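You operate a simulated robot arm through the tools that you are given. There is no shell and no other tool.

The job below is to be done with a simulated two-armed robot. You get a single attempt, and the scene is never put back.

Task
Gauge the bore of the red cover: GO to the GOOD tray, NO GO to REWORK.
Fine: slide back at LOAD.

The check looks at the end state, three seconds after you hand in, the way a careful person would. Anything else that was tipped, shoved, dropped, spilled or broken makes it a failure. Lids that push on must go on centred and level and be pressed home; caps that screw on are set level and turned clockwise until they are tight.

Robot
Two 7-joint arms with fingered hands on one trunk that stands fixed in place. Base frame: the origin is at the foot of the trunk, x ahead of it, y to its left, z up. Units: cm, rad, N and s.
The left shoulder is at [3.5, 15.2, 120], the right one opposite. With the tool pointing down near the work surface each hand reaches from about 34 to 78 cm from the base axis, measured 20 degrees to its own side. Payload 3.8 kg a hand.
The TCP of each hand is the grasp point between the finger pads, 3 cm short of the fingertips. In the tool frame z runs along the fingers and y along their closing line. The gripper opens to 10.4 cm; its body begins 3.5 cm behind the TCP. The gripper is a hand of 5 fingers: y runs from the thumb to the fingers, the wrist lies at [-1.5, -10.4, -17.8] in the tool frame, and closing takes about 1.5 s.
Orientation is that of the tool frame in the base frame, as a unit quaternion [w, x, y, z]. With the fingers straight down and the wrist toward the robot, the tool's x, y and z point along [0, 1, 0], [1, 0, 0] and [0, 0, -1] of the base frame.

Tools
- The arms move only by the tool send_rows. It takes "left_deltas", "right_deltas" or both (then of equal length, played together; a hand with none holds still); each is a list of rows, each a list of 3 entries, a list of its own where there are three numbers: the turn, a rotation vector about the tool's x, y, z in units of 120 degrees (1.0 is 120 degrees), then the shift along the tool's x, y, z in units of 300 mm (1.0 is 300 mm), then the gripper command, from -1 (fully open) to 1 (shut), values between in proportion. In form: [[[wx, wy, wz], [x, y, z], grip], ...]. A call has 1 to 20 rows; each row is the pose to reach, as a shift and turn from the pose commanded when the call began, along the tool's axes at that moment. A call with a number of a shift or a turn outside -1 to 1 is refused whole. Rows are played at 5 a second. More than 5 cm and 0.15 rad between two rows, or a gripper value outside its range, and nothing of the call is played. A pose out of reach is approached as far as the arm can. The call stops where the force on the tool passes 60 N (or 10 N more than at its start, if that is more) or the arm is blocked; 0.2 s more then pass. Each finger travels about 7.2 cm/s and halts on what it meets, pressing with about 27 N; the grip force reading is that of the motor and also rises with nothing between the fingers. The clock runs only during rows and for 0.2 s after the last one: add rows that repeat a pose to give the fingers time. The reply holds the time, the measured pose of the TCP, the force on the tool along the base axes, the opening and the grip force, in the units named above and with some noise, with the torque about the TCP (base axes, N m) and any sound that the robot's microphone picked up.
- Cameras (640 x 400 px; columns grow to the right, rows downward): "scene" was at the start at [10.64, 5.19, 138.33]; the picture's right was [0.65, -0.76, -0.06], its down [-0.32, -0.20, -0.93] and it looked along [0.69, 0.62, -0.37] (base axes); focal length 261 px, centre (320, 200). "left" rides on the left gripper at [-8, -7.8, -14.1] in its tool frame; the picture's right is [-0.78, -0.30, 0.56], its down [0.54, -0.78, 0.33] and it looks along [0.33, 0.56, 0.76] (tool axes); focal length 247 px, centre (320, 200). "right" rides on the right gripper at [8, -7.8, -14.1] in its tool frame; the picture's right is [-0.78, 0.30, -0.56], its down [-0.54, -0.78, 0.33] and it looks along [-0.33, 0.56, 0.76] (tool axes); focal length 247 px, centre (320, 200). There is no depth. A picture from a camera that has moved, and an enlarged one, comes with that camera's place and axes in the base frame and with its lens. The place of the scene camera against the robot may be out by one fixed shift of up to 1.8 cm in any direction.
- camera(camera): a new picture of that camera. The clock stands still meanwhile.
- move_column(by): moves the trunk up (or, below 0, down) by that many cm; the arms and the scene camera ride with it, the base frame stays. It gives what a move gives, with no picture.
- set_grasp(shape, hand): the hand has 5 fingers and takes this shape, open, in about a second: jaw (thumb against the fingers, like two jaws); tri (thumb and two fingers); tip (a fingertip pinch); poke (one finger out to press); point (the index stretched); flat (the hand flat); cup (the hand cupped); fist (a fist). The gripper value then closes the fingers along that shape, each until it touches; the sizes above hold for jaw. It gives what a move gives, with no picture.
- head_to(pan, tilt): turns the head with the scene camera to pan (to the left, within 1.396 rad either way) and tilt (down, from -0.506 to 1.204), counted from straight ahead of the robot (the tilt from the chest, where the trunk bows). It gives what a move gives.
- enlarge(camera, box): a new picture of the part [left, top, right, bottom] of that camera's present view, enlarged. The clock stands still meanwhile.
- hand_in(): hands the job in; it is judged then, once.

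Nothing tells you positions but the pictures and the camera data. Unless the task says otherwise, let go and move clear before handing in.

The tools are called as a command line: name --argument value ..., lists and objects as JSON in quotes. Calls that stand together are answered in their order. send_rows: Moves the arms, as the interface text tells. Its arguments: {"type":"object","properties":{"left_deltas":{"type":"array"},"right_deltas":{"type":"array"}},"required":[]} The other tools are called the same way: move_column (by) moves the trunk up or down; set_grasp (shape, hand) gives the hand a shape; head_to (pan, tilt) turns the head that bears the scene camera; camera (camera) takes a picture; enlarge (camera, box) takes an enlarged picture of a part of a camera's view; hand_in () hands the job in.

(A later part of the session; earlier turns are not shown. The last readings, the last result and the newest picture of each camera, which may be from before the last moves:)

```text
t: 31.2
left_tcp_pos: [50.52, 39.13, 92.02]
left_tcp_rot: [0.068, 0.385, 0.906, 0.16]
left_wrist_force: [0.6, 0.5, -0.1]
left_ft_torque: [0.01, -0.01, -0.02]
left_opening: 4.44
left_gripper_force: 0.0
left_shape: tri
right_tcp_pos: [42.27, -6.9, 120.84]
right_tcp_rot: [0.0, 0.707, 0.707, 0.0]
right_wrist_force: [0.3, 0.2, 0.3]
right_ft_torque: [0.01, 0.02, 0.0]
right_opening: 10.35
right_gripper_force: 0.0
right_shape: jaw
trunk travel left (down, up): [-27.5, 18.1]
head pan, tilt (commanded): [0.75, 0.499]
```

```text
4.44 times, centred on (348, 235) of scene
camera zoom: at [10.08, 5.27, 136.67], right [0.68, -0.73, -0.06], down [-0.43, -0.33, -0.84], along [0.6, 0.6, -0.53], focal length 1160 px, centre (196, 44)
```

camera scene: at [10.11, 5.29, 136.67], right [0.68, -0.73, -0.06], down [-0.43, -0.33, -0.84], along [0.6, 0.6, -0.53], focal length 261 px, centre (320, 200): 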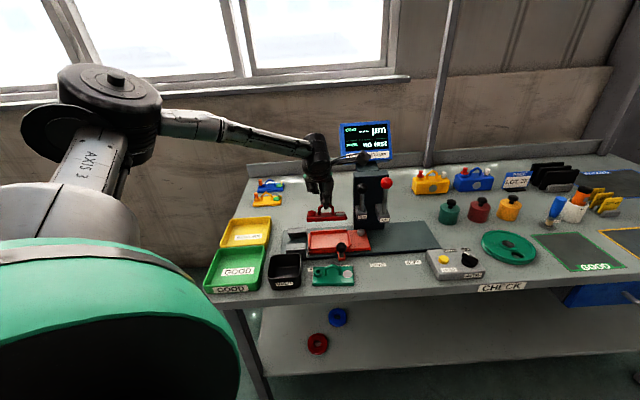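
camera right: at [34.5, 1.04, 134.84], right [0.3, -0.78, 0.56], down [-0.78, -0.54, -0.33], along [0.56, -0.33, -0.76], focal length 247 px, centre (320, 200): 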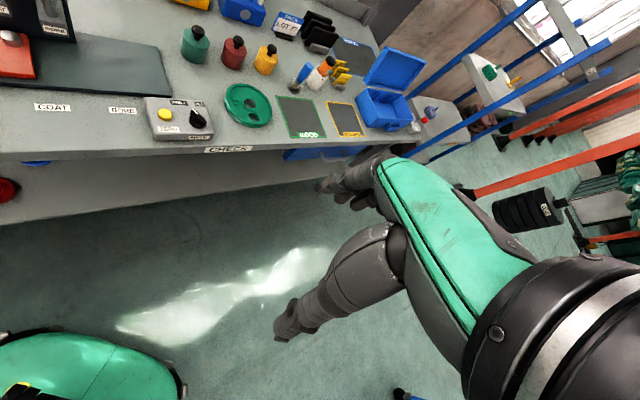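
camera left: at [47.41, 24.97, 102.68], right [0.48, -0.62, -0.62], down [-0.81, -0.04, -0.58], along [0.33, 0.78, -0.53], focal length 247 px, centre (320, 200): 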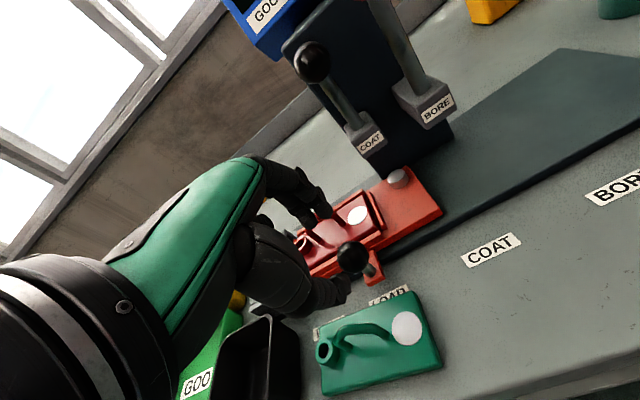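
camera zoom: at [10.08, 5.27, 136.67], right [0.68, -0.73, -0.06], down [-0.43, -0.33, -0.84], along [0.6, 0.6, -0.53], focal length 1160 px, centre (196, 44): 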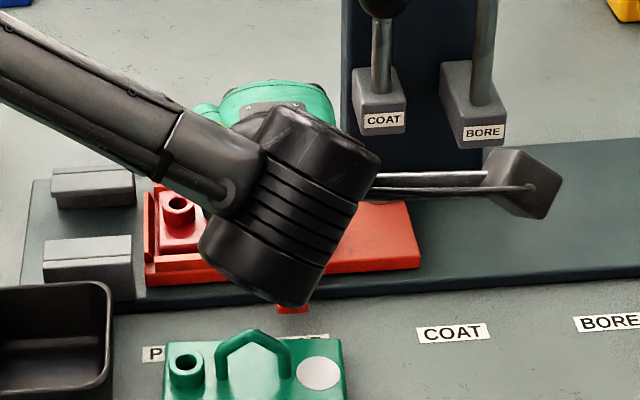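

The cover sits flush between the rails, and the slide knob is between the open thumb and fingers. I go in along the finger axis by 4.9 cm.

send_rows --left_deltas '[[[0, 0, 0], [0, 0.001, 0.04], 0.13], [[0, 0, 0], [0, 0.002, 0.08], 0.13], [[0, 0, 0], [-0.001, 0.003, 0.12], 0.13], [[0, 0, 0], [-0.001, 0.003, 0.145], 0.13], [[0, 0, 0], [-0.001, 0.003, 0.162], 0.13], [[0, 0, 0], [-0.001, 0.003, 0.162], 0.13]]'

enlarge --camera "left" --box '[260, 170, 420, 270]'

enlarge --camera "scene" --box '[276, 190, 420, 280]'

```text
t: 32.6
left_tcp_pos: [51.99, 40.27, 87.54]
left_tcp_rot: [0.067, 0.385, 0.907, 0.159]
left_wrist_force: [-0.3, -0.3, 0.1]
left_ft_torque: [-0.02, 0.02, 0.02]
left_opening: 4.47
left_gripper_force: 0.0
left_shape: tri
right_tcp_pos: [42.22, -6.82, 120.72]
right_tcp_rot: [0.0, 0.707, 0.707, 0.0]
right_wrist_force: [0.6, -1.0, -0.4]
right_ft_torque: [0.04, 0.01, -0.03]
right_opening: 10.35
right_gripper_force: 0.1
right_shape: jaw
trunk travel left (down, up): [-27.5, 18.1]
head pan, tilt (commanded): [0.75, 0.499]
```

```text
4.00 times, centred on (340, 220) of left
camera zoom: at [48.8, 26.15, 98.16], right [0.48, -0.62, -0.62], down [-0.81, -0.04, -0.58], along [0.33, 0.78, -0.53], focal length 988 px, centre (240, 120)
```

zoom: 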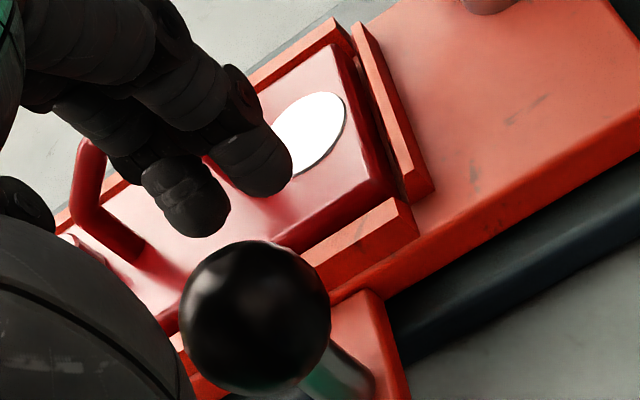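

```text
4.44 times, centred on (348, 235) of scene
camera zoom: at [10.1, 5.26, 136.67], right [0.68, -0.73, -0.06], down [-0.43, -0.33, -0.84], along [0.6, 0.6, -0.53], focal length 1160 px, centre (196, 44)
```

zoom: 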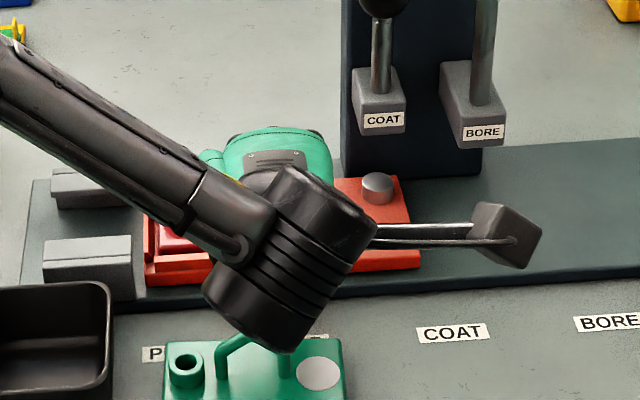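

The knob ball is between thumb and fingers with no contact force. I close on it.

send_rows --left_deltas '[[[0, 0, 0], [0, 0, 0], 0.35], [[0, 0, 0], [0, 0, 0], 0.6], [[0, 0, 0], [0, 0, 0], 0.8], [[0, 0, 0], [0, 0, 0], 1], [[0, 0, 0], [0, 0, 0], 1], [[0, 0, 0], [0, 0, 0], 1]]'

enlarge --camera "left" --box '[260, 170, 420, 270]'

camera --camera "left"

```text
t: 34.0
left_tcp_pos: [51.89, 40.21, 87.54]
left_tcp_rot: [0.067, 0.385, 0.907, 0.159]
left_wrist_force: [-1.8, -3.1, -5.8]
left_ft_torque: [-0.04, 0.06, -0.01]
left_opening: 1.99
left_gripper_force: 26.7
left_shape: tri
right_tcp_pos: [42.28, -7.01, 120.81]
right_tcp_rot: [0.001, 0.707, 0.707, 0.0]
right_wrist_force: [-0.7, 0.4, -0.3]
right_ft_torque: [0.0, -0.01, 0.0]
right_opening: 10.36
right_gripper_force: 0.0
right_shape: jaw
trunk travel left (down, up): [-27.5, 18.1]
head pan, tilt (commanded): [0.75, 0.499]
```

```text
4.00 times, centred on (340, 220) of left
camera zoom: at [48.8, 26.13, 98.12], right [0.47, -0.62, -0.62], down [-0.82, -0.04, -0.58], along [0.33, 0.78, -0.53], focal length 988 px, centre (240, 120)
```

zoom: 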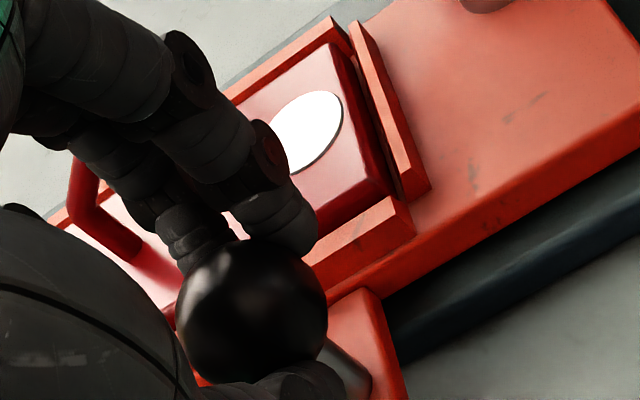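

```text
taken
camera left: at [48.8, 26.13, 98.12], right [0.47, -0.62, -0.62], down [-0.82, -0.04, -0.58], along [0.33, 0.78, -0.53], focal length 247 px, centre (320, 200)
```

left: 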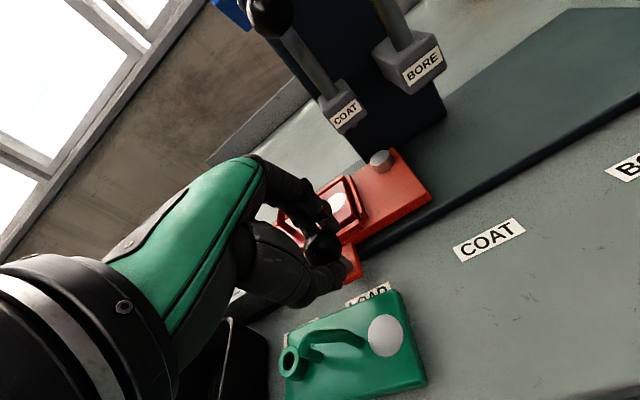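

I hold the knob with a 2 cm spread, which matches a ball of that size. I'll slide it 3 cm toward BORE first and check the forces.

send_rows --left_deltas '[[[0, 0, 0], [-0.02, 0, 0], 1], [[0, 0, 0], [-0.05, 0, 0], 1], [[0, 0, 0], [-0.08, 0, 0], 1], [[0, 0, 0], [-0.1, 0, 0], 1], [[0, 0, 0], [-0.1, 0, 0], 1]]'

camera --camera "left"

enlarge --camera "scene" --box '[276, 190, 420, 280]'

```text
t: 35.2
left_tcp_pos: [54.01, 38.19, 87.49]
left_tcp_rot: [0.067, 0.385, 0.907, 0.159]
left_wrist_force: [1.1, 1.7, -8.6]
left_ft_torque: [-0.01, 0.04, 0.02]
left_opening: 2.0
left_gripper_force: 27.2
left_shape: tri
right_tcp_pos: [42.37, -6.79, 120.65]
right_tcp_rot: [0.0, 0.707, 0.708, -0.001]
right_wrist_force: [0.2, 0.5, 0.6]
right_ft_torque: [-0.01, 0.02, -0.03]
right_opening: 10.38
right_gripper_force: 0.0
right_shape: jaw
trunk travel left (down, up): [-27.5, 18.1]
head pan, tilt (commanded): [0.75, 0.499]
```

```text
taken
camera left: at [50.89, 24.02, 98.14], right [0.48, -0.62, -0.62], down [-0.82, -0.04, -0.58], along [0.33, 0.78, -0.53], focal length 247 px, centre (320, 200)
```

left: 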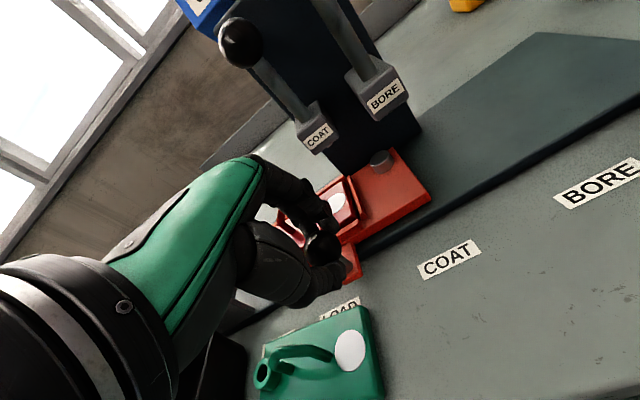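

```text
4.44 times, centred on (348, 235) of scene
camera zoom: at [10.23, 5.36, 136.65], right [0.68, -0.73, -0.06], down [-0.43, -0.33, -0.84], along [0.6, 0.6, -0.53], focal length 1160 px, centre (196, 44)
```

zoom: 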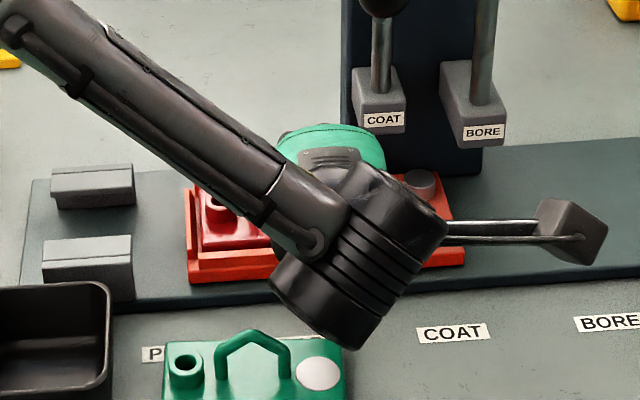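

The carriage slides along with the hand, with only small side forces. I continue 5 cm more and check again.

send_rows --left_deltas '[[[0, 0, 0], [-0.03, 0, 0], 1], [[0, 0, 0], [-0.07, 0, 0], 1], [[0, 0, 0], [-0.11, 0, 0], 1], [[0, 0, 0], [-0.15, 0, 0], 1], [[0, 0, 0], [-0.167, 0, 0], 1], [[0, 0, 0], [-0.167, 0, 0], 1]]'

camera --camera "left"

enlarge --camera "scene" --box '[276, 180, 436, 280]'

```text
t: 36.6
left_tcp_pos: [57.57, 34.51, 87.67]
left_tcp_rot: [0.068, 0.385, 0.907, 0.159]
left_wrist_force: [3.7, 3.7, -10.0]
left_ft_torque: [0.06, -0.07, 0.04]
left_opening: 1.93
left_gripper_force: 26.6
left_shape: tri
right_tcp_pos: [42.44, -6.75, 120.65]
right_tcp_rot: [0.0, 0.707, 0.707, -0.001]
right_wrist_force: [0.1, 0.1, -0.4]
right_ft_torque: [0.0, 0.0, -0.01]
right_opening: 10.36
right_gripper_force: 0.0
right_shape: jaw
trunk travel left (down, up): [-27.5, 18.1]
head pan, tilt (commanded): [0.75, 0.499]
```

```text
taken
camera left: at [54.37, 20.45, 98.16], right [0.47, -0.62, -0.62], down [-0.82, -0.04, -0.58], along [0.33, 0.78, -0.53], focal length 247 px, centre (320, 200)
```

left: 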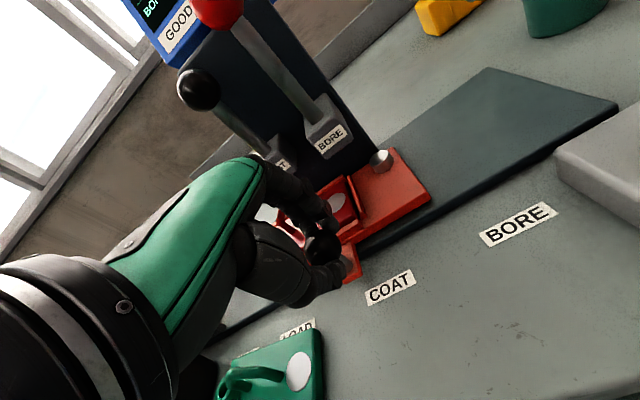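

```text
4.00 times, centred on (356, 230) of scene
camera zoom: at [10.3, 5.43, 136.64], right [0.68, -0.73, -0.06], down [-0.43, -0.33, -0.84], along [0.6, 0.6, -0.54], focal length 1044 px, centre (176, 80)
```

zoom: 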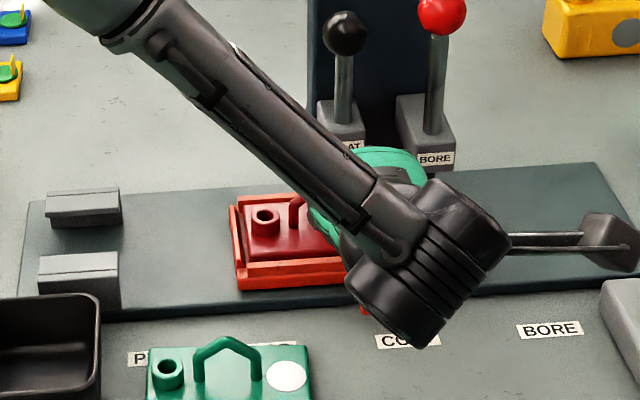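

The carriage is passing COAT with a slight sideways and upward pull building up. I'll check the clearance between the fingers and the BORE bracket before going further.

enlarge --camera "left" --box '[230, 100, 430, 280]'

enlarge --camera "scene" --box '[350, 180, 446, 260]'

camera --camera "right"

```text
2.22 times, centred on (330, 190) of left
camera zoom: at [54.37, 20.45, 98.16], right [0.47, -0.62, -0.62], down [-0.82, -0.04, -0.58], along [0.33, 0.78, -0.53], focal length 549 px, centre (298, 222)
```

zoom: 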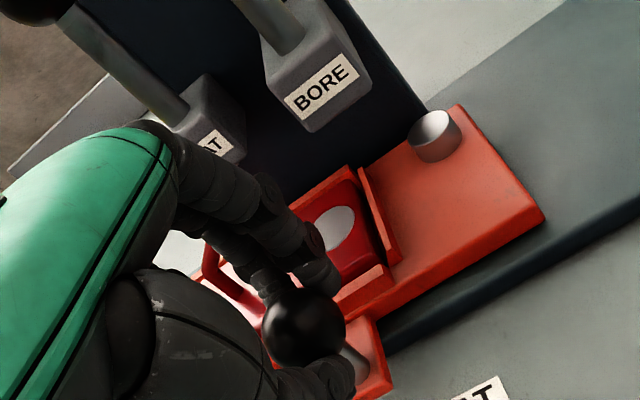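

```text
5.00 times, centred on (398, 220) of scene
camera zoom: at [10.3, 5.43, 136.64], right [0.68, -0.73, -0.06], down [-0.43, -0.33, -0.84], along [0.6, 0.6, -0.54], focal length 1305 px, centre (-70, 100)
```

zoom: 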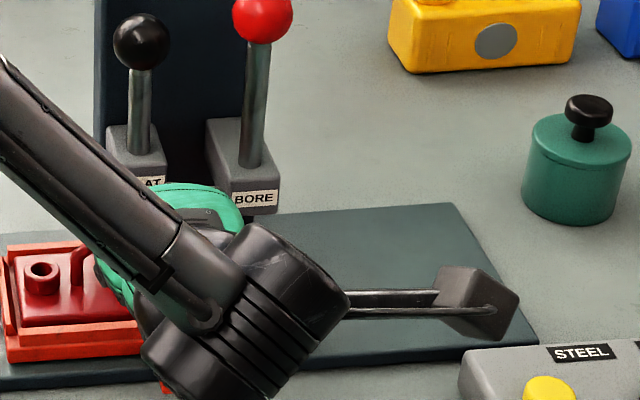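

```text
taken
camera right: at [34.67, 1.17, 134.79], right [0.3, -0.78, 0.56], down [-0.78, -0.54, -0.33], along [0.55, -0.34, -0.76], focal length 247 px, centre (320, 200)
```

right: 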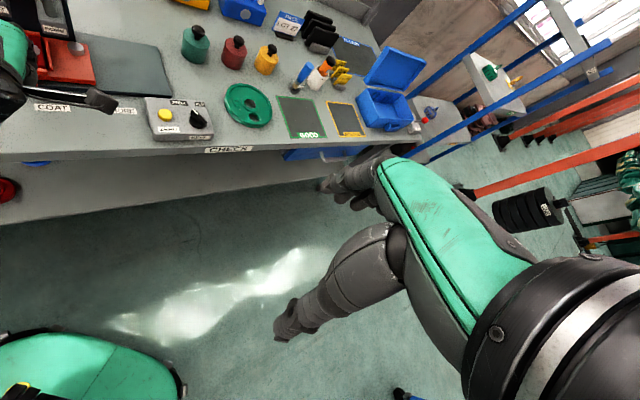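

The knuckles stay about 1.5 cm in front of the BORE bracket by my estimate, so the way is clear. I continue 5 cm with a small correction forward and down to relax the side forces.

send_rows --left_deltas '[[[0, 0, 0], [-0.02, 0.003, 0.005], 1], [[0, 0, 0], [-0.05, 0.005, 0.007], 1], [[0, 0, 0], [-0.09, 0.007, 0.008], 1], [[0, 0, 0], [-0.13, 0.009, 0.0085], 1], [[0, 0, 0], [-0.167, 0.01, 0.009], 1], [[0, 0, 0], [-0.167, 0.01, 0.009], 1]]'

camera --camera "left"

enlarge --camera "scene" --box '[300, 170, 460, 270]'

```text
t: 38.0
left_tcp_pos: [59.69, 32.27, 89.76]
left_tcp_rot: [0.068, 0.385, 0.906, 0.161]
left_wrist_force: [0.3, -1.0, -0.1]
left_ft_torque: [-0.02, 0.03, -0.01]
left_opening: 1.44
left_gripper_force: 26.5
left_shape: tri
left hand out of reach, approached as far as the arm can: row 2, 3, 4, 5, 6
right_tcp_pos: [42.4, -6.81, 120.56]
right_tcp_rot: [-0.001, 0.707, 0.707, 0.0]
right_wrist_force: [-0.3, -0.1, -0.1]
right_ft_torque: [-0.02, -0.01, 0.03]
right_opening: 10.36
right_gripper_force: 0.1
right_shape: jaw
trunk travel left (down, up): [-27.5, 18.1]
head pan, tilt (commanded): [0.75, 0.499]
```

```text
taken
camera left: at [56.55, 18.28, 100.18], right [0.48, -0.62, -0.62], down [-0.81, -0.04, -0.58], along [0.33, 0.78, -0.52], focal length 247 px, centre (320, 200)
```

left: 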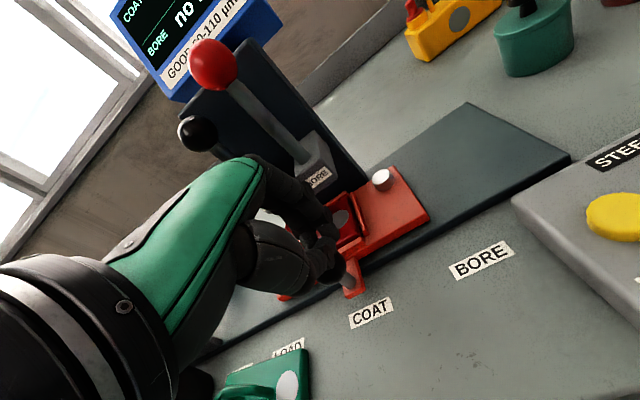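

```text
4.00 times, centred on (380, 220) of scene
camera zoom: at [10.22, 5.35, 136.67], right [0.68, -0.73, -0.06], down [-0.43, -0.33, -0.84], along [0.6, 0.6, -0.53], focal length 1044 px, centre (80, 120)
```

zoom: 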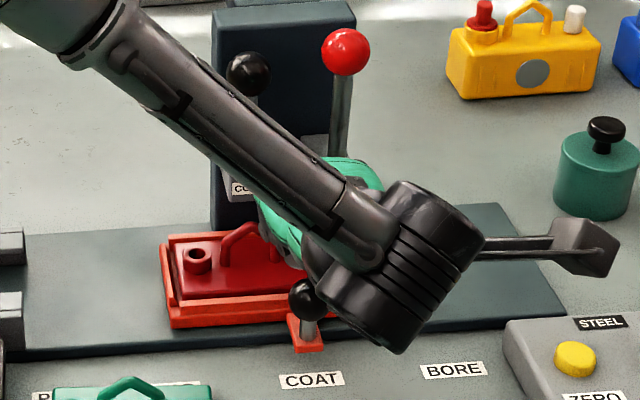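

The arm ran out of reach at this hand angle, so the fingers slid up off the knob; the carriage stands near COAT and nothing else was touched. I'll open a little, rise straight up and then turn the hand to a more natural heading for this side.

send_rows --left_deltas '[[[0, 0, 0], [0.06, 0.0285, -0.078], 0.9], [[0, 0, 0], [0.06, 0.0456, -0.125], 0.7], [[0, 0, 0], [0.06, 0.0684, -0.188], 0.6], [[0, 0, 0], [0.06, 0.0969, -0.266], 0.6], [[0, 0, 0], [0.06, 0.0969, -0.266], 0.6]]'

camera --camera "left"

camera --camera "scene"

```text
t: 39.2
left_tcp_pos: [58.16, 33.63, 97.86]
left_tcp_rot: [0.067, 0.385, 0.907, 0.16]
left_wrist_force: [0.8, 0.5, -0.1]
left_ft_torque: [-0.01, -0.01, 0.04]
left_opening: 2.03
left_gripper_force: 0.2
left_shape: tri
right_tcp_pos: [42.17, -6.81, 120.71]
right_tcp_rot: [-0.001, 0.706, 0.708, 0.0]
right_wrist_force: [-0.1, 0.1, 0.9]
right_ft_torque: [-0.02, 0.02, 0.01]
right_opening: 10.38
right_gripper_force: 0.2
right_shape: jaw
trunk travel left (down, up): [-27.5, 18.1]
head pan, tilt (commanded): [0.75, 0.499]
```

```text
taken
camera left: at [55.07, 19.58, 108.46], right [0.48, -0.62, -0.62], down [-0.82, -0.04, -0.58], along [0.33, 0.78, -0.53], focal length 247 px, centre (320, 200)
```

left: 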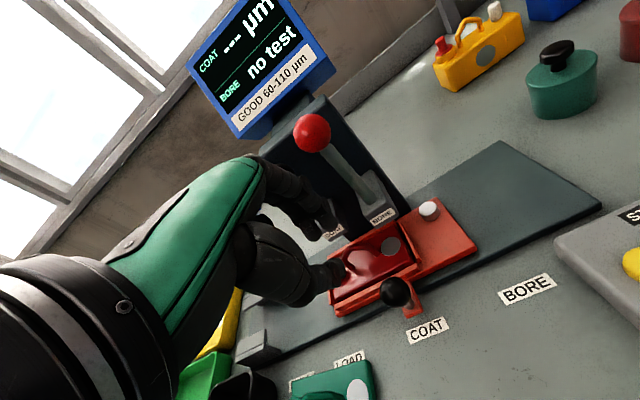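

```text
taken
camera scene: at [10.15, 5.26, 136.66], right [0.68, -0.73, -0.06], down [-0.43, -0.33, -0.84], along [0.6, 0.6, -0.53], focal length 261 px, centre (320, 200)
```

scene: 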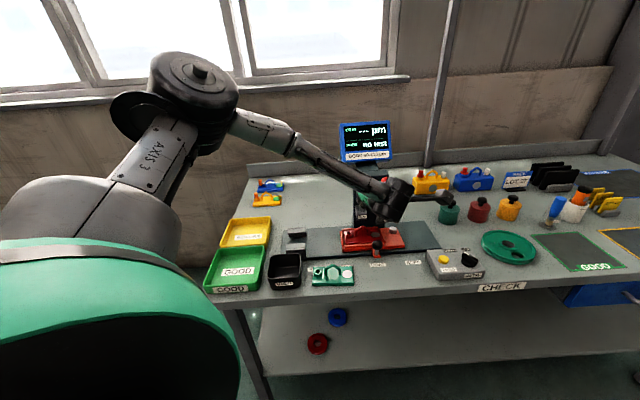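

The carriage stands right at COAT, and the knob is at about (59.4, 33.7, 85.6). I'll pull the hand back 4 cm and turn it 30° toward straight ahead.

send_rows --left_deltas '[[[0, 0, 0], [0, -0.0625, -0.0228], 0.6], [[0, 0, 0], [0, -0.125, -0.0456], 0.6], [[0, -0.0214, 0.0587], [0, -0.125, -0.0456], 0.6], [[0, -0.0428, 0.1175], [0, -0.125, -0.0456], 0.6], [[0, -0.0641, 0.1762], [0, -0.125, -0.0456], 0.6], [[0, -0.0855, 0.235], [0, -0.125, -0.0456], 0.6], [[0, -0.0855, 0.235], [0, -0.125, -0.0456], 0.6]]'

camera --camera "left"

camera --camera "scene"

```text
t: 40.8
left_tcp_pos: [55.29, 30.86, 98.11]
left_tcp_rot: [0.108, 0.607, 0.775, 0.137]
left_wrist_force: [0.8, -0.3, 0.1]
left_ft_torque: [-0.02, -0.02, -0.01]
left_opening: 2.06
left_gripper_force: 0.1
left_shape: tri
right_tcp_pos: [42.29, -6.91, 120.71]
right_tcp_rot: [0.0, 0.707, 0.707, 0.0]
right_wrist_force: [-0.1, -0.2, 0.9]
right_ft_torque: [0.02, 0.01, 0.0]
right_opening: 10.36
right_gripper_force: 0.1
right_shape: jaw
trunk travel left (down, up): [-27.5, 18.1]
head pan, tilt (commanded): [0.75, 0.499]
```

```text
taken
camera left: at [45.58, 20.16, 108.62], right [0.1, -0.77, -0.62], down [-0.73, 0.37, -0.58], along [0.68, 0.51, -0.53], focal length 247 px, centre (320, 200)
```

left: 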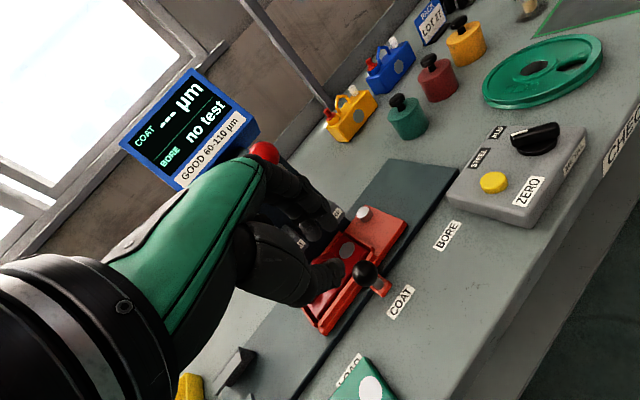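

```text
taken
camera scene: at [10.13, 5.23, 136.67], right [0.68, -0.73, -0.06], down [-0.43, -0.33, -0.84], along [0.6, 0.6, -0.53], focal length 261 px, centre (320, 200)
```

scene: 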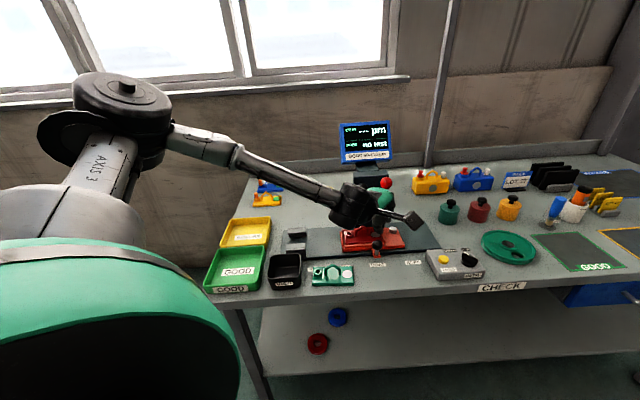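

The hand is now turned to about 14° heading and clear. I'll test whether the arm reaches the BORE end by a dry run above it at z 93.

send_rows --left_deltas '[[[0, 0, 0], [-0.04, 0.037, 0.0436], 0.6], [[0, 0, 0], [-0.08, 0.0737, 0.087], 0.6], [[0, 0, 0], [-0.12, 0.11, 0.131], 0.6], [[0, 0, 0], [-0.16, 0.147, 0.174], 0.6], [[0, 0, 0], [-0.2, 0.184, 0.218], 0.6], [[0, 0, 0], [-0.2263, 0.221, 0.2613], 0.6], [[0, 0, 0], [-0.2263, 0.221, 0.2613], 0.6]]'

camera --camera "left"

camera --camera "scene"

```text
t: 42.4
left_tcp_pos: [65.58, 26.31, 92.96]
left_tcp_rot: [0.108, 0.607, 0.775, 0.136]
left_wrist_force: [0.4, 0.2, 0.2]
left_ft_torque: [-0.02, -0.04, 0.0]
left_opening: 2.09
left_gripper_force: 0.0
left_shape: tri
right_tcp_pos: [42.25, -6.87, 120.69]
right_tcp_rot: [-0.001, 0.707, 0.707, 0.0]
right_wrist_force: [-0.4, 0.2, -1.2]
right_ft_torque: [0.02, -0.01, -0.01]
right_opening: 10.36
right_gripper_force: 0.0
right_shape: jaw
trunk travel left (down, up): [-27.5, 18.1]
head pan, tilt (commanded): [0.75, 0.499]
```

```text
taken
camera left: at [55.84, 15.68, 103.49], right [0.1, -0.77, -0.62], down [-0.73, 0.37, -0.58], along [0.68, 0.51, -0.53], focal length 247 px, centre (320, 200)
```

left: 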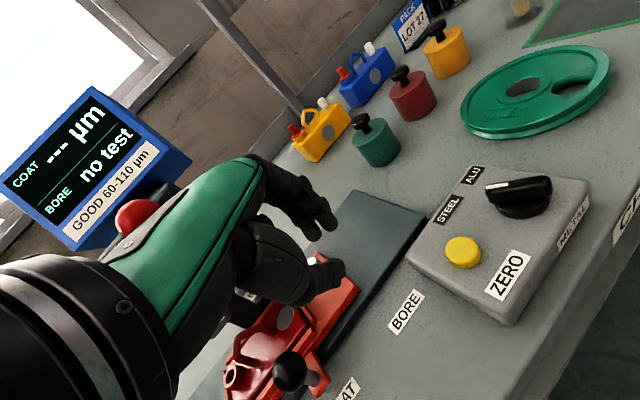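

```text
taken
camera scene: at [10.08, 5.29, 136.67], right [0.68, -0.73, -0.06], down [-0.43, -0.33, -0.84], along [0.6, 0.6, -0.53], focal length 261 px, centre (320, 200)
```

scene: 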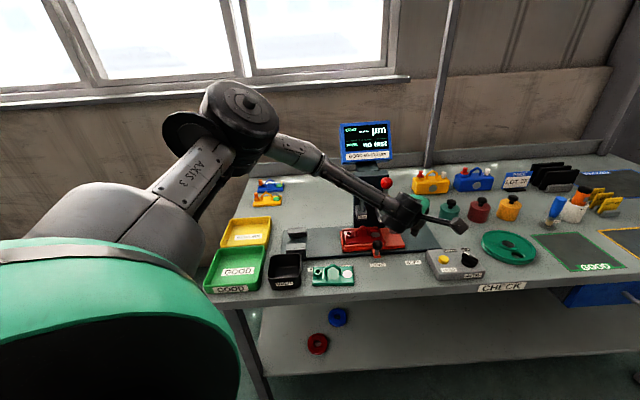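

The BORE end is reachable at z 93. I'll test the working height too, with the hand over bare table.

send_rows --left_deltas '[[[0, 0, 0], [0, -0.0205, 0.0563], 0.6], [[0, 0, 0], [0, -0.041, 0.1127], 0.6], [[0, 0, 0], [0, -0.0616, 0.169], 0.6], [[0, 0, 0], [0, -0.0616, 0.169], 0.6]]'

camera --camera "left"

```text
t: 43.4
left_tcp_pos: [64.14, 27.1, 89.16]
left_tcp_rot: [0.107, 0.606, 0.777, 0.137]
left_wrist_force: [-0.3, 0.2, -0.8]
left_ft_torque: [0.01, 0.01, 0.02]
left_opening: 2.07
left_gripper_force: 0.1
left_shape: tri
left hand out of reach, approached as far as the arm can: row 2, 3, 4
right_tcp_pos: [42.2, -6.92, 120.68]
right_tcp_rot: [0.0, 0.707, 0.707, -0.001]
right_wrist_force: [0.4, 0.0, 0.1]
right_ft_torque: [0.01, 0.04, 0.01]
right_opening: 10.36
right_gripper_force: 0.2
right_shape: jaw
trunk travel left (down, up): [-27.5, 18.1]
head pan, tilt (commanded): [0.75, 0.499]
```

```text
taken
camera left: at [54.36, 16.49, 99.78], right [0.1, -0.77, -0.62], down [-0.73, 0.37, -0.58], along [0.68, 0.51, -0.53], focal length 247 px, centre (320, 200)
```

left: 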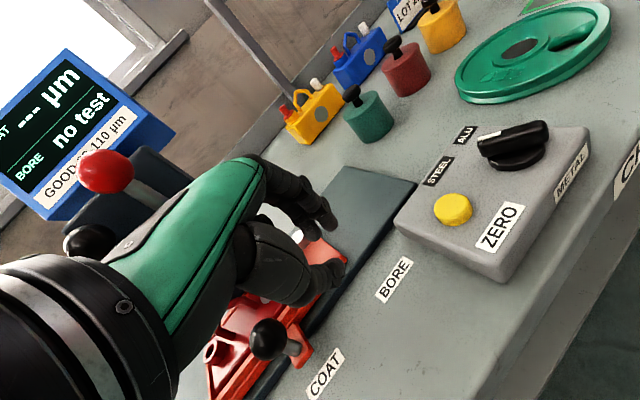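

At this tipped angle the arm cannot get low enough at BORE; it stops about 1.5 cm short. I'll rise again, set the fingers straight down, and test the reach that way.

send_rows --left_deltas '[[[0, 0, 0], [0, 0.041, -0.1127], 0.6], [[0, 0, 0], [0, 0.0616, -0.169], 0.6], [[0.0556, 0, 0], [0, 0.0616, -0.169], 0.6], [[0.1111, 0, 0], [0, 0.0616, -0.169], 0.6], [[0.1667, 0, 0], [0, 0.0616, -0.169], 0.6], [[0.1667, 0, 0], [0, 0.0616, -0.169], 0.6]]'

send_rows --left_deltas '[[[0, 0, 0], [0, 0, 0.06], 0.6], [[0, 0, 0], [0, 0, 0.12], 0.6], [[0, 0, 0], [0, 0, 0.183], 0.6], [[0, 0, 0], [0, 0, 0.183], 0.6]]'

camera --camera "left"

camera --camera "scene"

```text
t: 44.8
left_tcp_pos: [64.12, 27.27, 94.7]
left_tcp_rot: [0.001, 0.615, 0.788, 0.001]
left_wrist_force: [-0.4, -0.8, 0.3]
left_ft_torque: [0.01, -0.01, -0.01]
left_opening: 2.07
left_gripper_force: 0.1
left_shape: tri
right_tcp_pos: [42.25, -6.93, 120.79]
right_tcp_rot: [0.0, 0.707, 0.707, 0.0]
right_wrist_force: [-0.7, -0.2, -0.9]
right_ft_torque: [0.0, -0.01, 0.03]
right_opening: 10.33
right_gripper_force: 0.0
right_shape: jaw
trunk travel left (down, up): [-27.5, 18.1]
head pan, tilt (commanded): [0.75, 0.499]
```

```text
t: 45.8
left_tcp_pos: [63.96, 27.32, 89.34]
left_tcp_rot: [0.0, 0.616, 0.788, 0.0]
left_wrist_force: [0.1, 0.5, -0.2]
left_ft_torque: [0.0, -0.02, -0.03]
left_opening: 2.03
left_gripper_force: 0.1
left_shape: tri
left hand out of reach, approached as far as the arm can: row 3
right_tcp_pos: [42.2, -6.71, 120.77]
right_tcp_rot: [0.001, 0.707, 0.707, -0.001]
right_wrist_force: [0.4, -0.3, -0.8]
right_ft_torque: [0.02, 0.02, 0.0]
right_opening: 10.38
right_gripper_force: 0.0
right_shape: jaw
trunk travel left (down, up): [-27.5, 18.1]
head pan, tilt (commanded): [0.75, 0.499]
```

```text
taken
camera left: at [58.35, 17.76, 103.33], right [-0.1, -0.82, -0.56], down [-0.88, 0.33, -0.33], along [0.46, 0.46, -0.76], focal length 247 px, centre (320, 200)
```

left: 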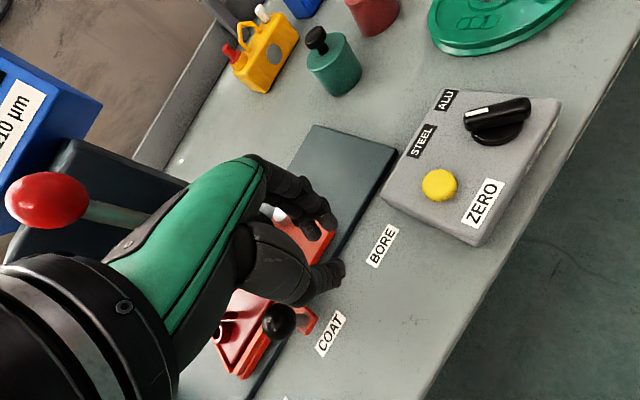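

```text
taken
camera scene: at [10.1, 5.25, 136.67], right [0.68, -0.73, -0.06], down [-0.43, -0.33, -0.84], along [0.6, 0.6, -0.53], focal length 261 px, centre (320, 200)
```

scene: 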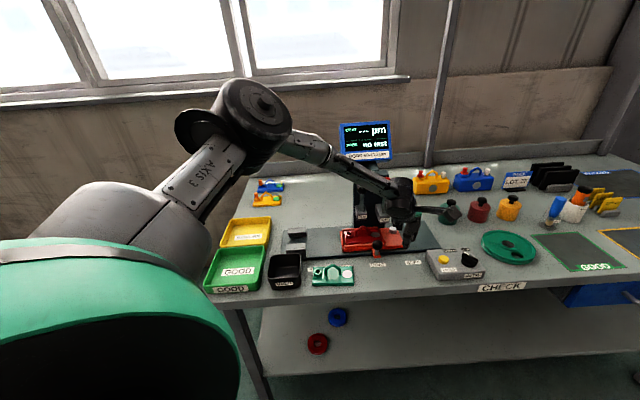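

Reach runs out at about z 89 here with the fingers straight down too. Lowering the trunk should help, so I'll first lift the left hand well clear, because the arms ride down with it.

send_rows --left_deltas '[[[0, 0, 0], [0, 0, -0.12], 0.6], [[0, 0, 0], [0, 0, -0.26], 0.6], [[0, 0, 0], [0, -0.06, -0.4], 0.6], [[0, 0, 0], [0, -0.13, -0.54], 0.6], [[0, 0, 0], [0, -0.2, -0.68], 0.6], [[0, 0, 0], [0, -0.2, -0.75], 0.6], [[0, 0, 0], [0, -0.2, -0.75], 0.6]]'

move_column --by -12

camera --camera "scene"

camera --camera "left"

```text
t: 47.4
left_tcp_pos: [58.4, 25.78, 111.51]
left_tcp_rot: [0.0, 0.615, 0.788, -0.001]
left_wrist_force: [-0.5, -0.2, 0.6]
left_ft_torque: [0.0, -0.03, -0.02]
left_opening: 2.08
left_gripper_force: 0.1
left_shape: tri
right_tcp_pos: [42.26, -6.84, 120.72]
right_tcp_rot: [-0.001, 0.707, 0.707, 0.0]
right_wrist_force: [-0.4, 0.8, -0.2]
right_ft_torque: [0.03, -0.03, 0.01]
right_opening: 10.37
right_gripper_force: 0.0
right_shape: jaw
trunk travel left (down, up): [-27.5, 18.1]
head pan, tilt (commanded): [0.75, 0.499]
```

```text
t: 48.9
left_tcp_pos: [58.23, 25.76, 99.78]
left_tcp_rot: [0.001, 0.616, 0.788, 0.001]
left_wrist_force: [-0.3, -0.3, 0.4]
left_ft_torque: [-0.01, -0.01, 0.0]
left_opening: 2.04
left_gripper_force: 0.2
left_shape: tri
right_tcp_pos: [42.2, -6.77, 108.74]
right_tcp_rot: [0.001, 0.707, 0.707, 0.0]
right_wrist_force: [0.6, 0.1, 0.8]
right_ft_torque: [0.0, 0.0, 0.0]
right_opening: 10.35
right_gripper_force: 0.1
right_shape: jaw
trunk travel left (down, up): [-15.5, 30.1]
head pan, tilt (commanded): [0.75, 0.499]
```

```text
taken
camera scene: at [16.47, 5.26, 122.25], right [0.66, -0.73, -0.16], down [-0.55, -0.33, -0.77], along [0.51, 0.6, -0.62], focal length 261 px, centre (320, 200)
```

scene: 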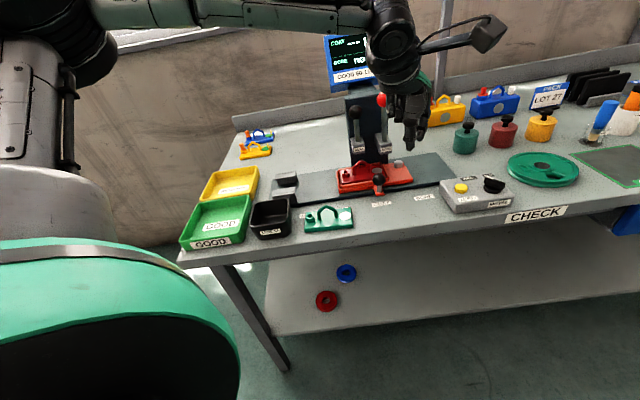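

```text
taken
camera left: at [52.7, 16.18, 113.81], right [-0.1, -0.82, -0.56], down [-0.88, 0.33, -0.33], along [0.46, 0.46, -0.76], focal length 247 px, centre (320, 200)
```

left: 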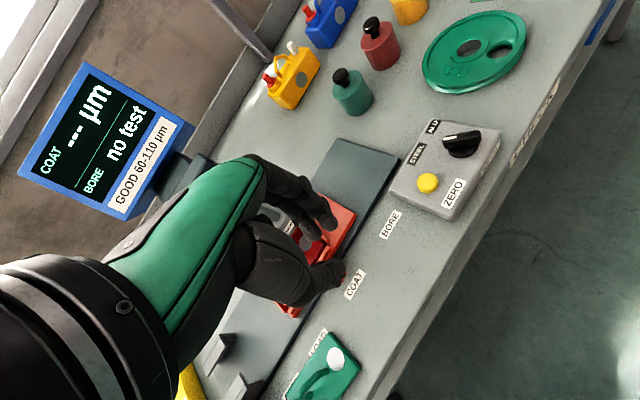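

The trunk bowed forward as it went down, which should extend the reach. I'll test the BORE end again, tipped 20°, first at z 93 and then at working height.

send_rows --left_deltas '[[[-0.0417, 0, 0], [-0.01, 0.06, 0.05], 0.6], [[-0.0833, 0, 0], [-0.019, 0.12, 0.11], 0.6], [[-0.125, 0, 0], [-0.029, 0.18, 0.17], 0.6], [[-0.1667, 0, 0], [-0.038, 0.24, 0.227], 0.6], [[-0.1667, 0, 0], [-0.038, 0.24, 0.227], 0.6]]'

send_rows --left_deltas '[[[0, 0, 0], [0, -0.0205, 0.0563], 0.6], [[0, 0, 0], [0, -0.041, 0.1127], 0.6], [[0, 0, 0], [0, -0.0616, 0.169], 0.6], [[0, 0, 0], [0, -0.0616, 0.169], 0.6]]'

camera --camera "left"

camera --camera "scene"

```text
t: 50.1
left_tcp_pos: [65.56, 26.34, 92.85]
left_tcp_rot: [0.108, 0.607, 0.775, 0.138]
left_wrist_force: [0.6, -0.3, 0.5]
left_ft_torque: [0.01, 0.0, -0.01]
left_opening: 2.07
left_gripper_force: 0.0
left_shape: tri
right_tcp_pos: [42.36, -6.81, 108.76]
right_tcp_rot: [0.0, 0.707, 0.707, -0.001]
right_wrist_force: [0.4, -0.4, -0.5]
right_ft_torque: [-0.02, 0.02, -0.01]
right_opening: 10.38
right_gripper_force: 0.0
right_shape: jaw
trunk travel left (down, up): [-15.5, 30.1]
head pan, tilt (commanded): [0.75, 0.499]
```

```text
t: 51.1
left_tcp_pos: [65.66, 26.39, 87.46]
left_tcp_rot: [0.107, 0.606, 0.776, 0.137]
left_wrist_force: [-0.3, -0.5, 0.0]
left_ft_torque: [-0.03, -0.01, -0.03]
left_opening: 2.07
left_gripper_force: 0.1
left_shape: tri
right_tcp_pos: [42.33, -6.79, 108.71]
right_tcp_rot: [0.0, 0.707, 0.707, 0.001]
right_wrist_force: [-0.5, -0.7, -0.6]
right_ft_torque: [-0.05, -0.02, 0.03]
right_opening: 10.39
right_gripper_force: 0.1
right_shape: jaw
trunk travel left (down, up): [-15.5, 30.1]
head pan, tilt (commanded): [0.75, 0.499]
```

```text
taken
camera left: at [55.85, 15.83, 98.08], right [0.1, -0.77, -0.62], down [-0.73, 0.37, -0.58], along [0.68, 0.51, -0.52], focal length 247 px, centre (320, 200)
```

left: 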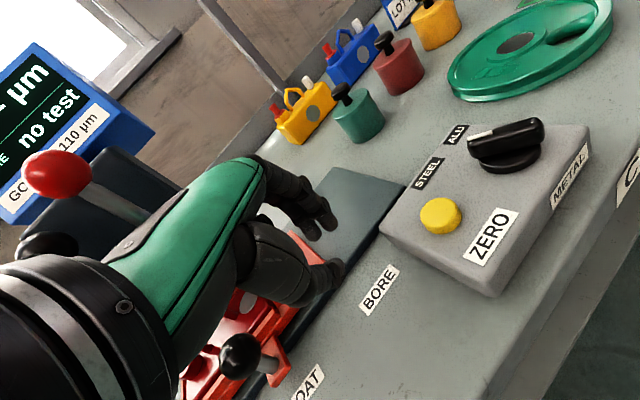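

```text
taken
camera scene: at [16.52, 5.25, 122.24], right [0.66, -0.73, -0.16], down [-0.55, -0.33, -0.77], along [0.51, 0.6, -0.62], focal length 261 px, centre (320, 200)
```

scene: 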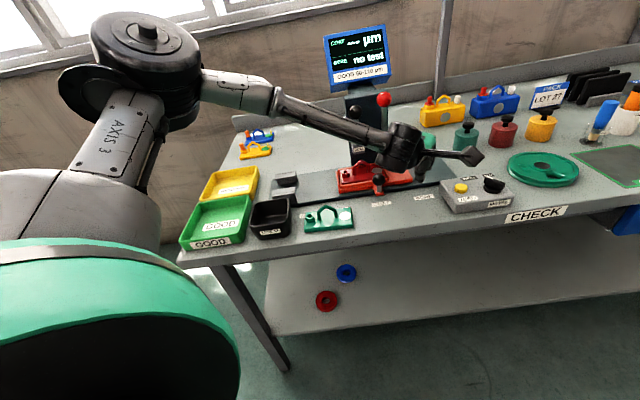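

At BORE the arm now reaches working height. I'll go up and back over to the knob at COAT, about (59.4, 33.8, 85.6), opening to 4.5 cm, for a fresh grip.

send_rows --left_deltas '[[[0, 0, 0], [0, 0.043, -0.1175], 0.6], [[0, 0, 0], [0, 0.0855, -0.235], 0.4], [[0, 0, 0], [0.097, 0.0152, -0.2606], 0.13], [[0, 0, 0], [0.193, -0.0552, -0.2862], 0.13], [[0, 0, 0], [0.29, -0.1255, -0.3118], 0.13], [[0, 0, 0], [0.29, -0.1574, -0.2241], 0.13], [[0, 0, 0], [0.29, -0.1574, -0.2241], 0.13]]'

camera --camera "left"

enlarge --camera "left" --box '[260, 170, 460, 295]'

```text
t: 52.7
left_tcp_pos: [56.9, 33.14, 92.19]
left_tcp_rot: [0.107, 0.606, 0.776, 0.137]
left_wrist_force: [-0.6, 1.1, -0.2]
left_ft_torque: [-0.01, 0.01, 0.0]
left_opening: 4.5
left_gripper_force: 0.2
left_shape: tri
right_tcp_pos: [42.25, -6.87, 108.65]
right_tcp_rot: [0.0, 0.707, 0.707, 0.001]
right_wrist_force: [-0.2, -1.2, 0.0]
right_ft_torque: [0.0, 0.0, -0.04]
right_opening: 10.35
right_gripper_force: 0.1
right_shape: jaw
trunk travel left (down, up): [-15.5, 30.1]
head pan, tilt (commanded): [0.75, 0.499]
```

```text
taken
camera left: at [47.05, 22.48, 102.73], right [0.1, -0.77, -0.62], down [-0.73, 0.37, -0.58], along [0.68, 0.51, -0.53], focal length 247 px, centre (320, 200)
```

left: 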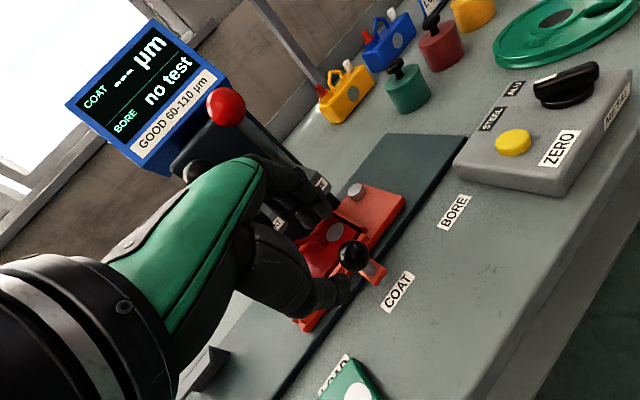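

```text
3.20 times, centred on (360, 232) of left
camera zoom: at [47.05, 22.48, 102.73], right [0.1, -0.77, -0.62], down [-0.73, 0.37, -0.58], along [0.68, 0.51, -0.53], focal length 790 px, centre (192, 96)
```

zoom: 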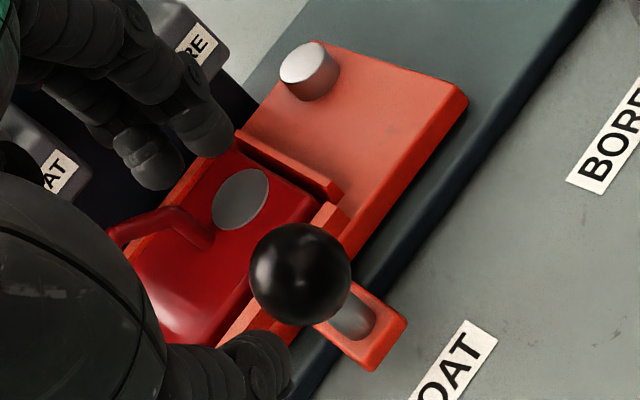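

The knob ball lies on the line of the open fingers. I go in 5 cm along that line and close on it.

send_rows --left_deltas '[[[0, 0, 0], [0, 0.002, 0.04], 0.13], [[0, 0, 0], [0, 0.003, 0.08], 0.13], [[0, 0, 0], [0, 0.004, 0.12], 0.13], [[0, 0, 0], [0, 0.0055, 0.15], 0.13], [[0, 0, 0], [0, 0.0055, 0.169], 0.13], [[0, 0, 0], [0, 0.0055, 0.169], 0.13]]'

enlarge --camera "left" --box '[240, 160, 440, 285]'

```text
t: 54.1
left_tcp_pos: [58.63, 33.78, 87.49]
left_tcp_rot: [0.107, 0.607, 0.776, 0.137]
left_wrist_force: [0.2, -0.7, 0.5]
left_ft_torque: [0.0, 0.0, -0.02]
left_opening: 4.49
left_gripper_force: 0.2
left_shape: tri
right_tcp_pos: [42.33, -6.88, 108.66]
right_tcp_rot: [0.0, 0.707, 0.708, 0.001]
right_wrist_force: [0.1, -0.1, 0.6]
right_ft_torque: [-0.06, 0.04, 0.01]
right_opening: 10.37
right_gripper_force: 0.1
right_shape: jaw
trunk travel left (down, up): [-15.5, 30.1]
head pan, tilt (commanded): [0.75, 0.499]
```

```text
3.20 times, centred on (340, 222) of left
camera zoom: at [48.85, 23.02, 97.99], right [0.1, -0.77, -0.62], down [-0.73, 0.37, -0.58], along [0.68, 0.51, -0.53], focal length 790 px, centre (256, 128)
```

zoom: 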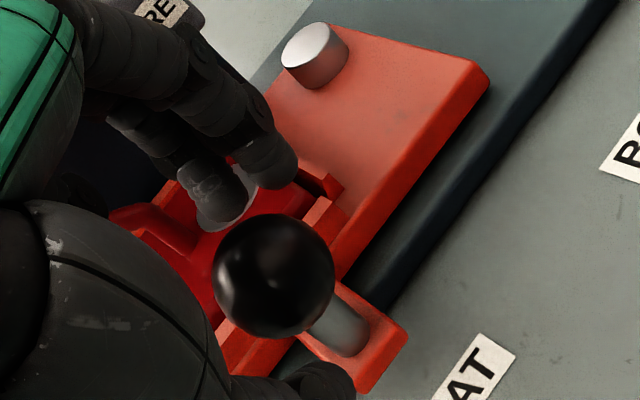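

The ball is framed by the thumb and fingers with no contact yet. I close on it.

send_rows --left_deltas '[[[0, 0, 0], [0, 0, 0], 0.35], [[0, 0, 0], [0, 0, 0], 0.6], [[0, 0, 0], [0, 0, 0], 0.8], [[0, 0, 0], [0, 0, 0], 1], [[0, 0, 0], [0, 0, 0], 1], [[0, 0, 0], [0, 0, 0], 1]]'

enlarge --camera "left" --box '[200, 110, 400, 285]'

enlarge --camera "scene" --box '[300, 110, 460, 210]'

```text
t: 55.5
left_tcp_pos: [58.62, 33.58, 87.4]
left_tcp_rot: [0.107, 0.607, 0.776, 0.136]
left_wrist_force: [-1.8, -1.5, -5.4]
left_ft_torque: [0.01, 0.05, 0.01]
left_opening: 1.99
left_gripper_force: 26.8
left_shape: tri
right_tcp_pos: [42.25, -6.87, 108.72]
right_tcp_rot: [-0.001, 0.707, 0.707, -0.001]
right_wrist_force: [0.4, 0.5, -0.5]
right_ft_torque: [0.01, 0.02, 0.05]
right_opening: 10.38
right_gripper_force: 0.0
right_shape: jaw
trunk travel left (down, up): [-15.5, 30.1]
head pan, tilt (commanded): [0.75, 0.499]
```

```text
2.29 times, centred on (300, 198) of left
camera zoom: at [48.87, 23.04, 97.91], right [0.1, -0.77, -0.62], down [-0.73, 0.37, -0.58], along [0.68, 0.51, -0.53], focal length 564 px, centre (366, 206)
```

zoom: 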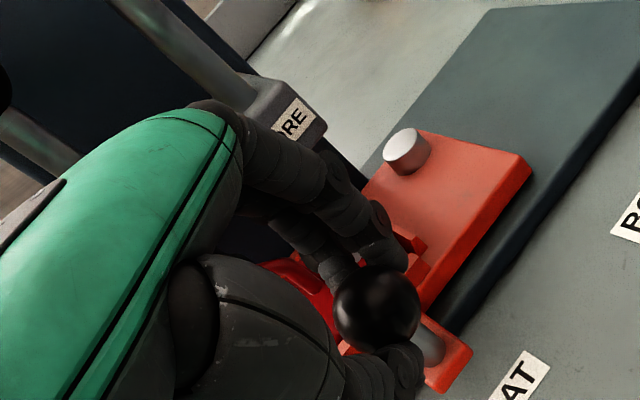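

```text
4.00 times, centred on (380, 160) of scene
camera zoom: at [16.59, 5.29, 122.22], right [0.66, -0.73, -0.16], down [-0.55, -0.33, -0.77], along [0.51, 0.6, -0.62], focal length 1044 px, centre (80, 360)
```

zoom: 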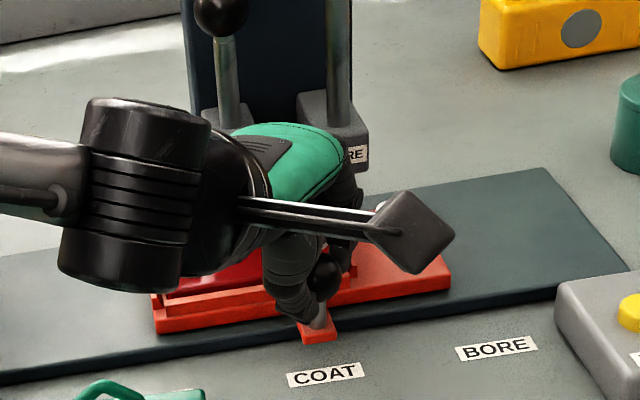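

The knob is held again and the fingers are about 3 cm in front of the BORE bracket by my estimate. I slide 5 cm along the rail and check.

send_rows --left_deltas '[[[0, 0, 0], [-0.0171, 0.0097, 0.0035], 1], [[0, 0, 0], [-0.0429, 0.0242, 0.0088], 1], [[0, 0, 0], [-0.0714, 0.0404, 0.0147], 1], [[0, 0, 0], [-0.1, 0.0566, 0.0206], 1], [[0, 0, 0], [-0.1286, 0.0727, 0.0265], 1], [[0, 0, 0], [-0.1429, 0.0808, 0.0294], 1], [[0, 0, 0], [-0.1429, 0.0808, 0.0294], 1]]'

camera --camera "left"

enlarge --camera "scene" --box '[300, 110, 460, 210]'

```text
t: 57.1
left_tcp_pos: [62.39, 30.16, 87.42]
left_tcp_rot: [0.106, 0.607, 0.776, 0.136]
left_wrist_force: [-5.5, -5.1, -9.1]
left_ft_torque: [-0.11, 0.16, -0.07]
left_opening: 1.98
left_gripper_force: 27.5
left_shape: tri
right_tcp_pos: [42.34, -6.89, 108.69]
right_tcp_rot: [-0.001, 0.707, 0.707, -0.001]
right_wrist_force: [0.4, 0.9, -0.7]
right_ft_torque: [-0.01, 0.01, 0.05]
right_opening: 10.38
right_gripper_force: 0.1
right_shape: jaw
trunk travel left (down, up): [-15.5, 30.1]
head pan, tilt (commanded): [0.75, 0.499]
```

```text
taken
camera left: at [52.56, 19.46, 97.94], right [0.1, -0.77, -0.62], down [-0.73, 0.37, -0.58], along [0.68, 0.51, -0.53], focal length 247 px, centre (320, 200)
```

left: 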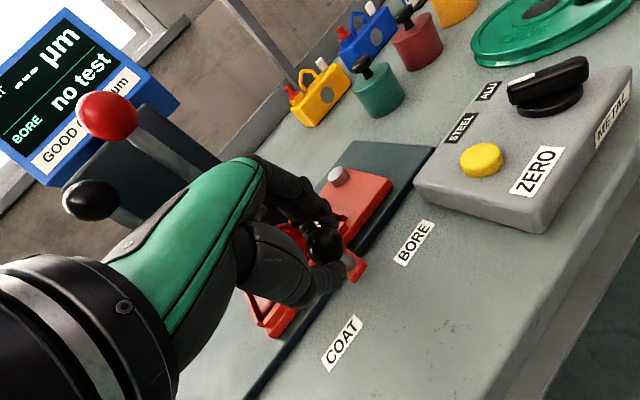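

```text
4.00 times, centred on (380, 160) of scene
camera zoom: at [16.59, 5.24, 122.22], right [0.66, -0.73, -0.16], down [-0.55, -0.33, -0.77], along [0.51, 0.6, -0.62], focal length 1044 px, centre (80, 360)
```

zoom: 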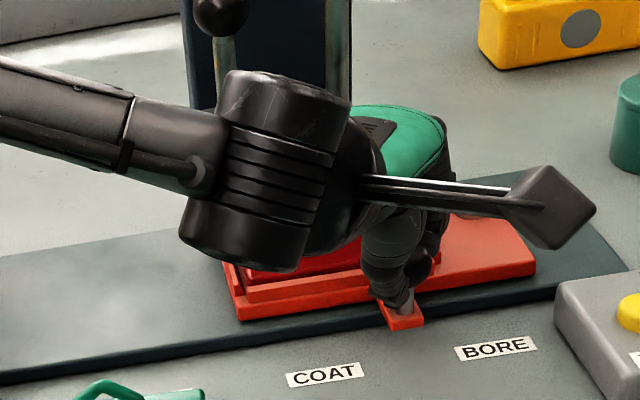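

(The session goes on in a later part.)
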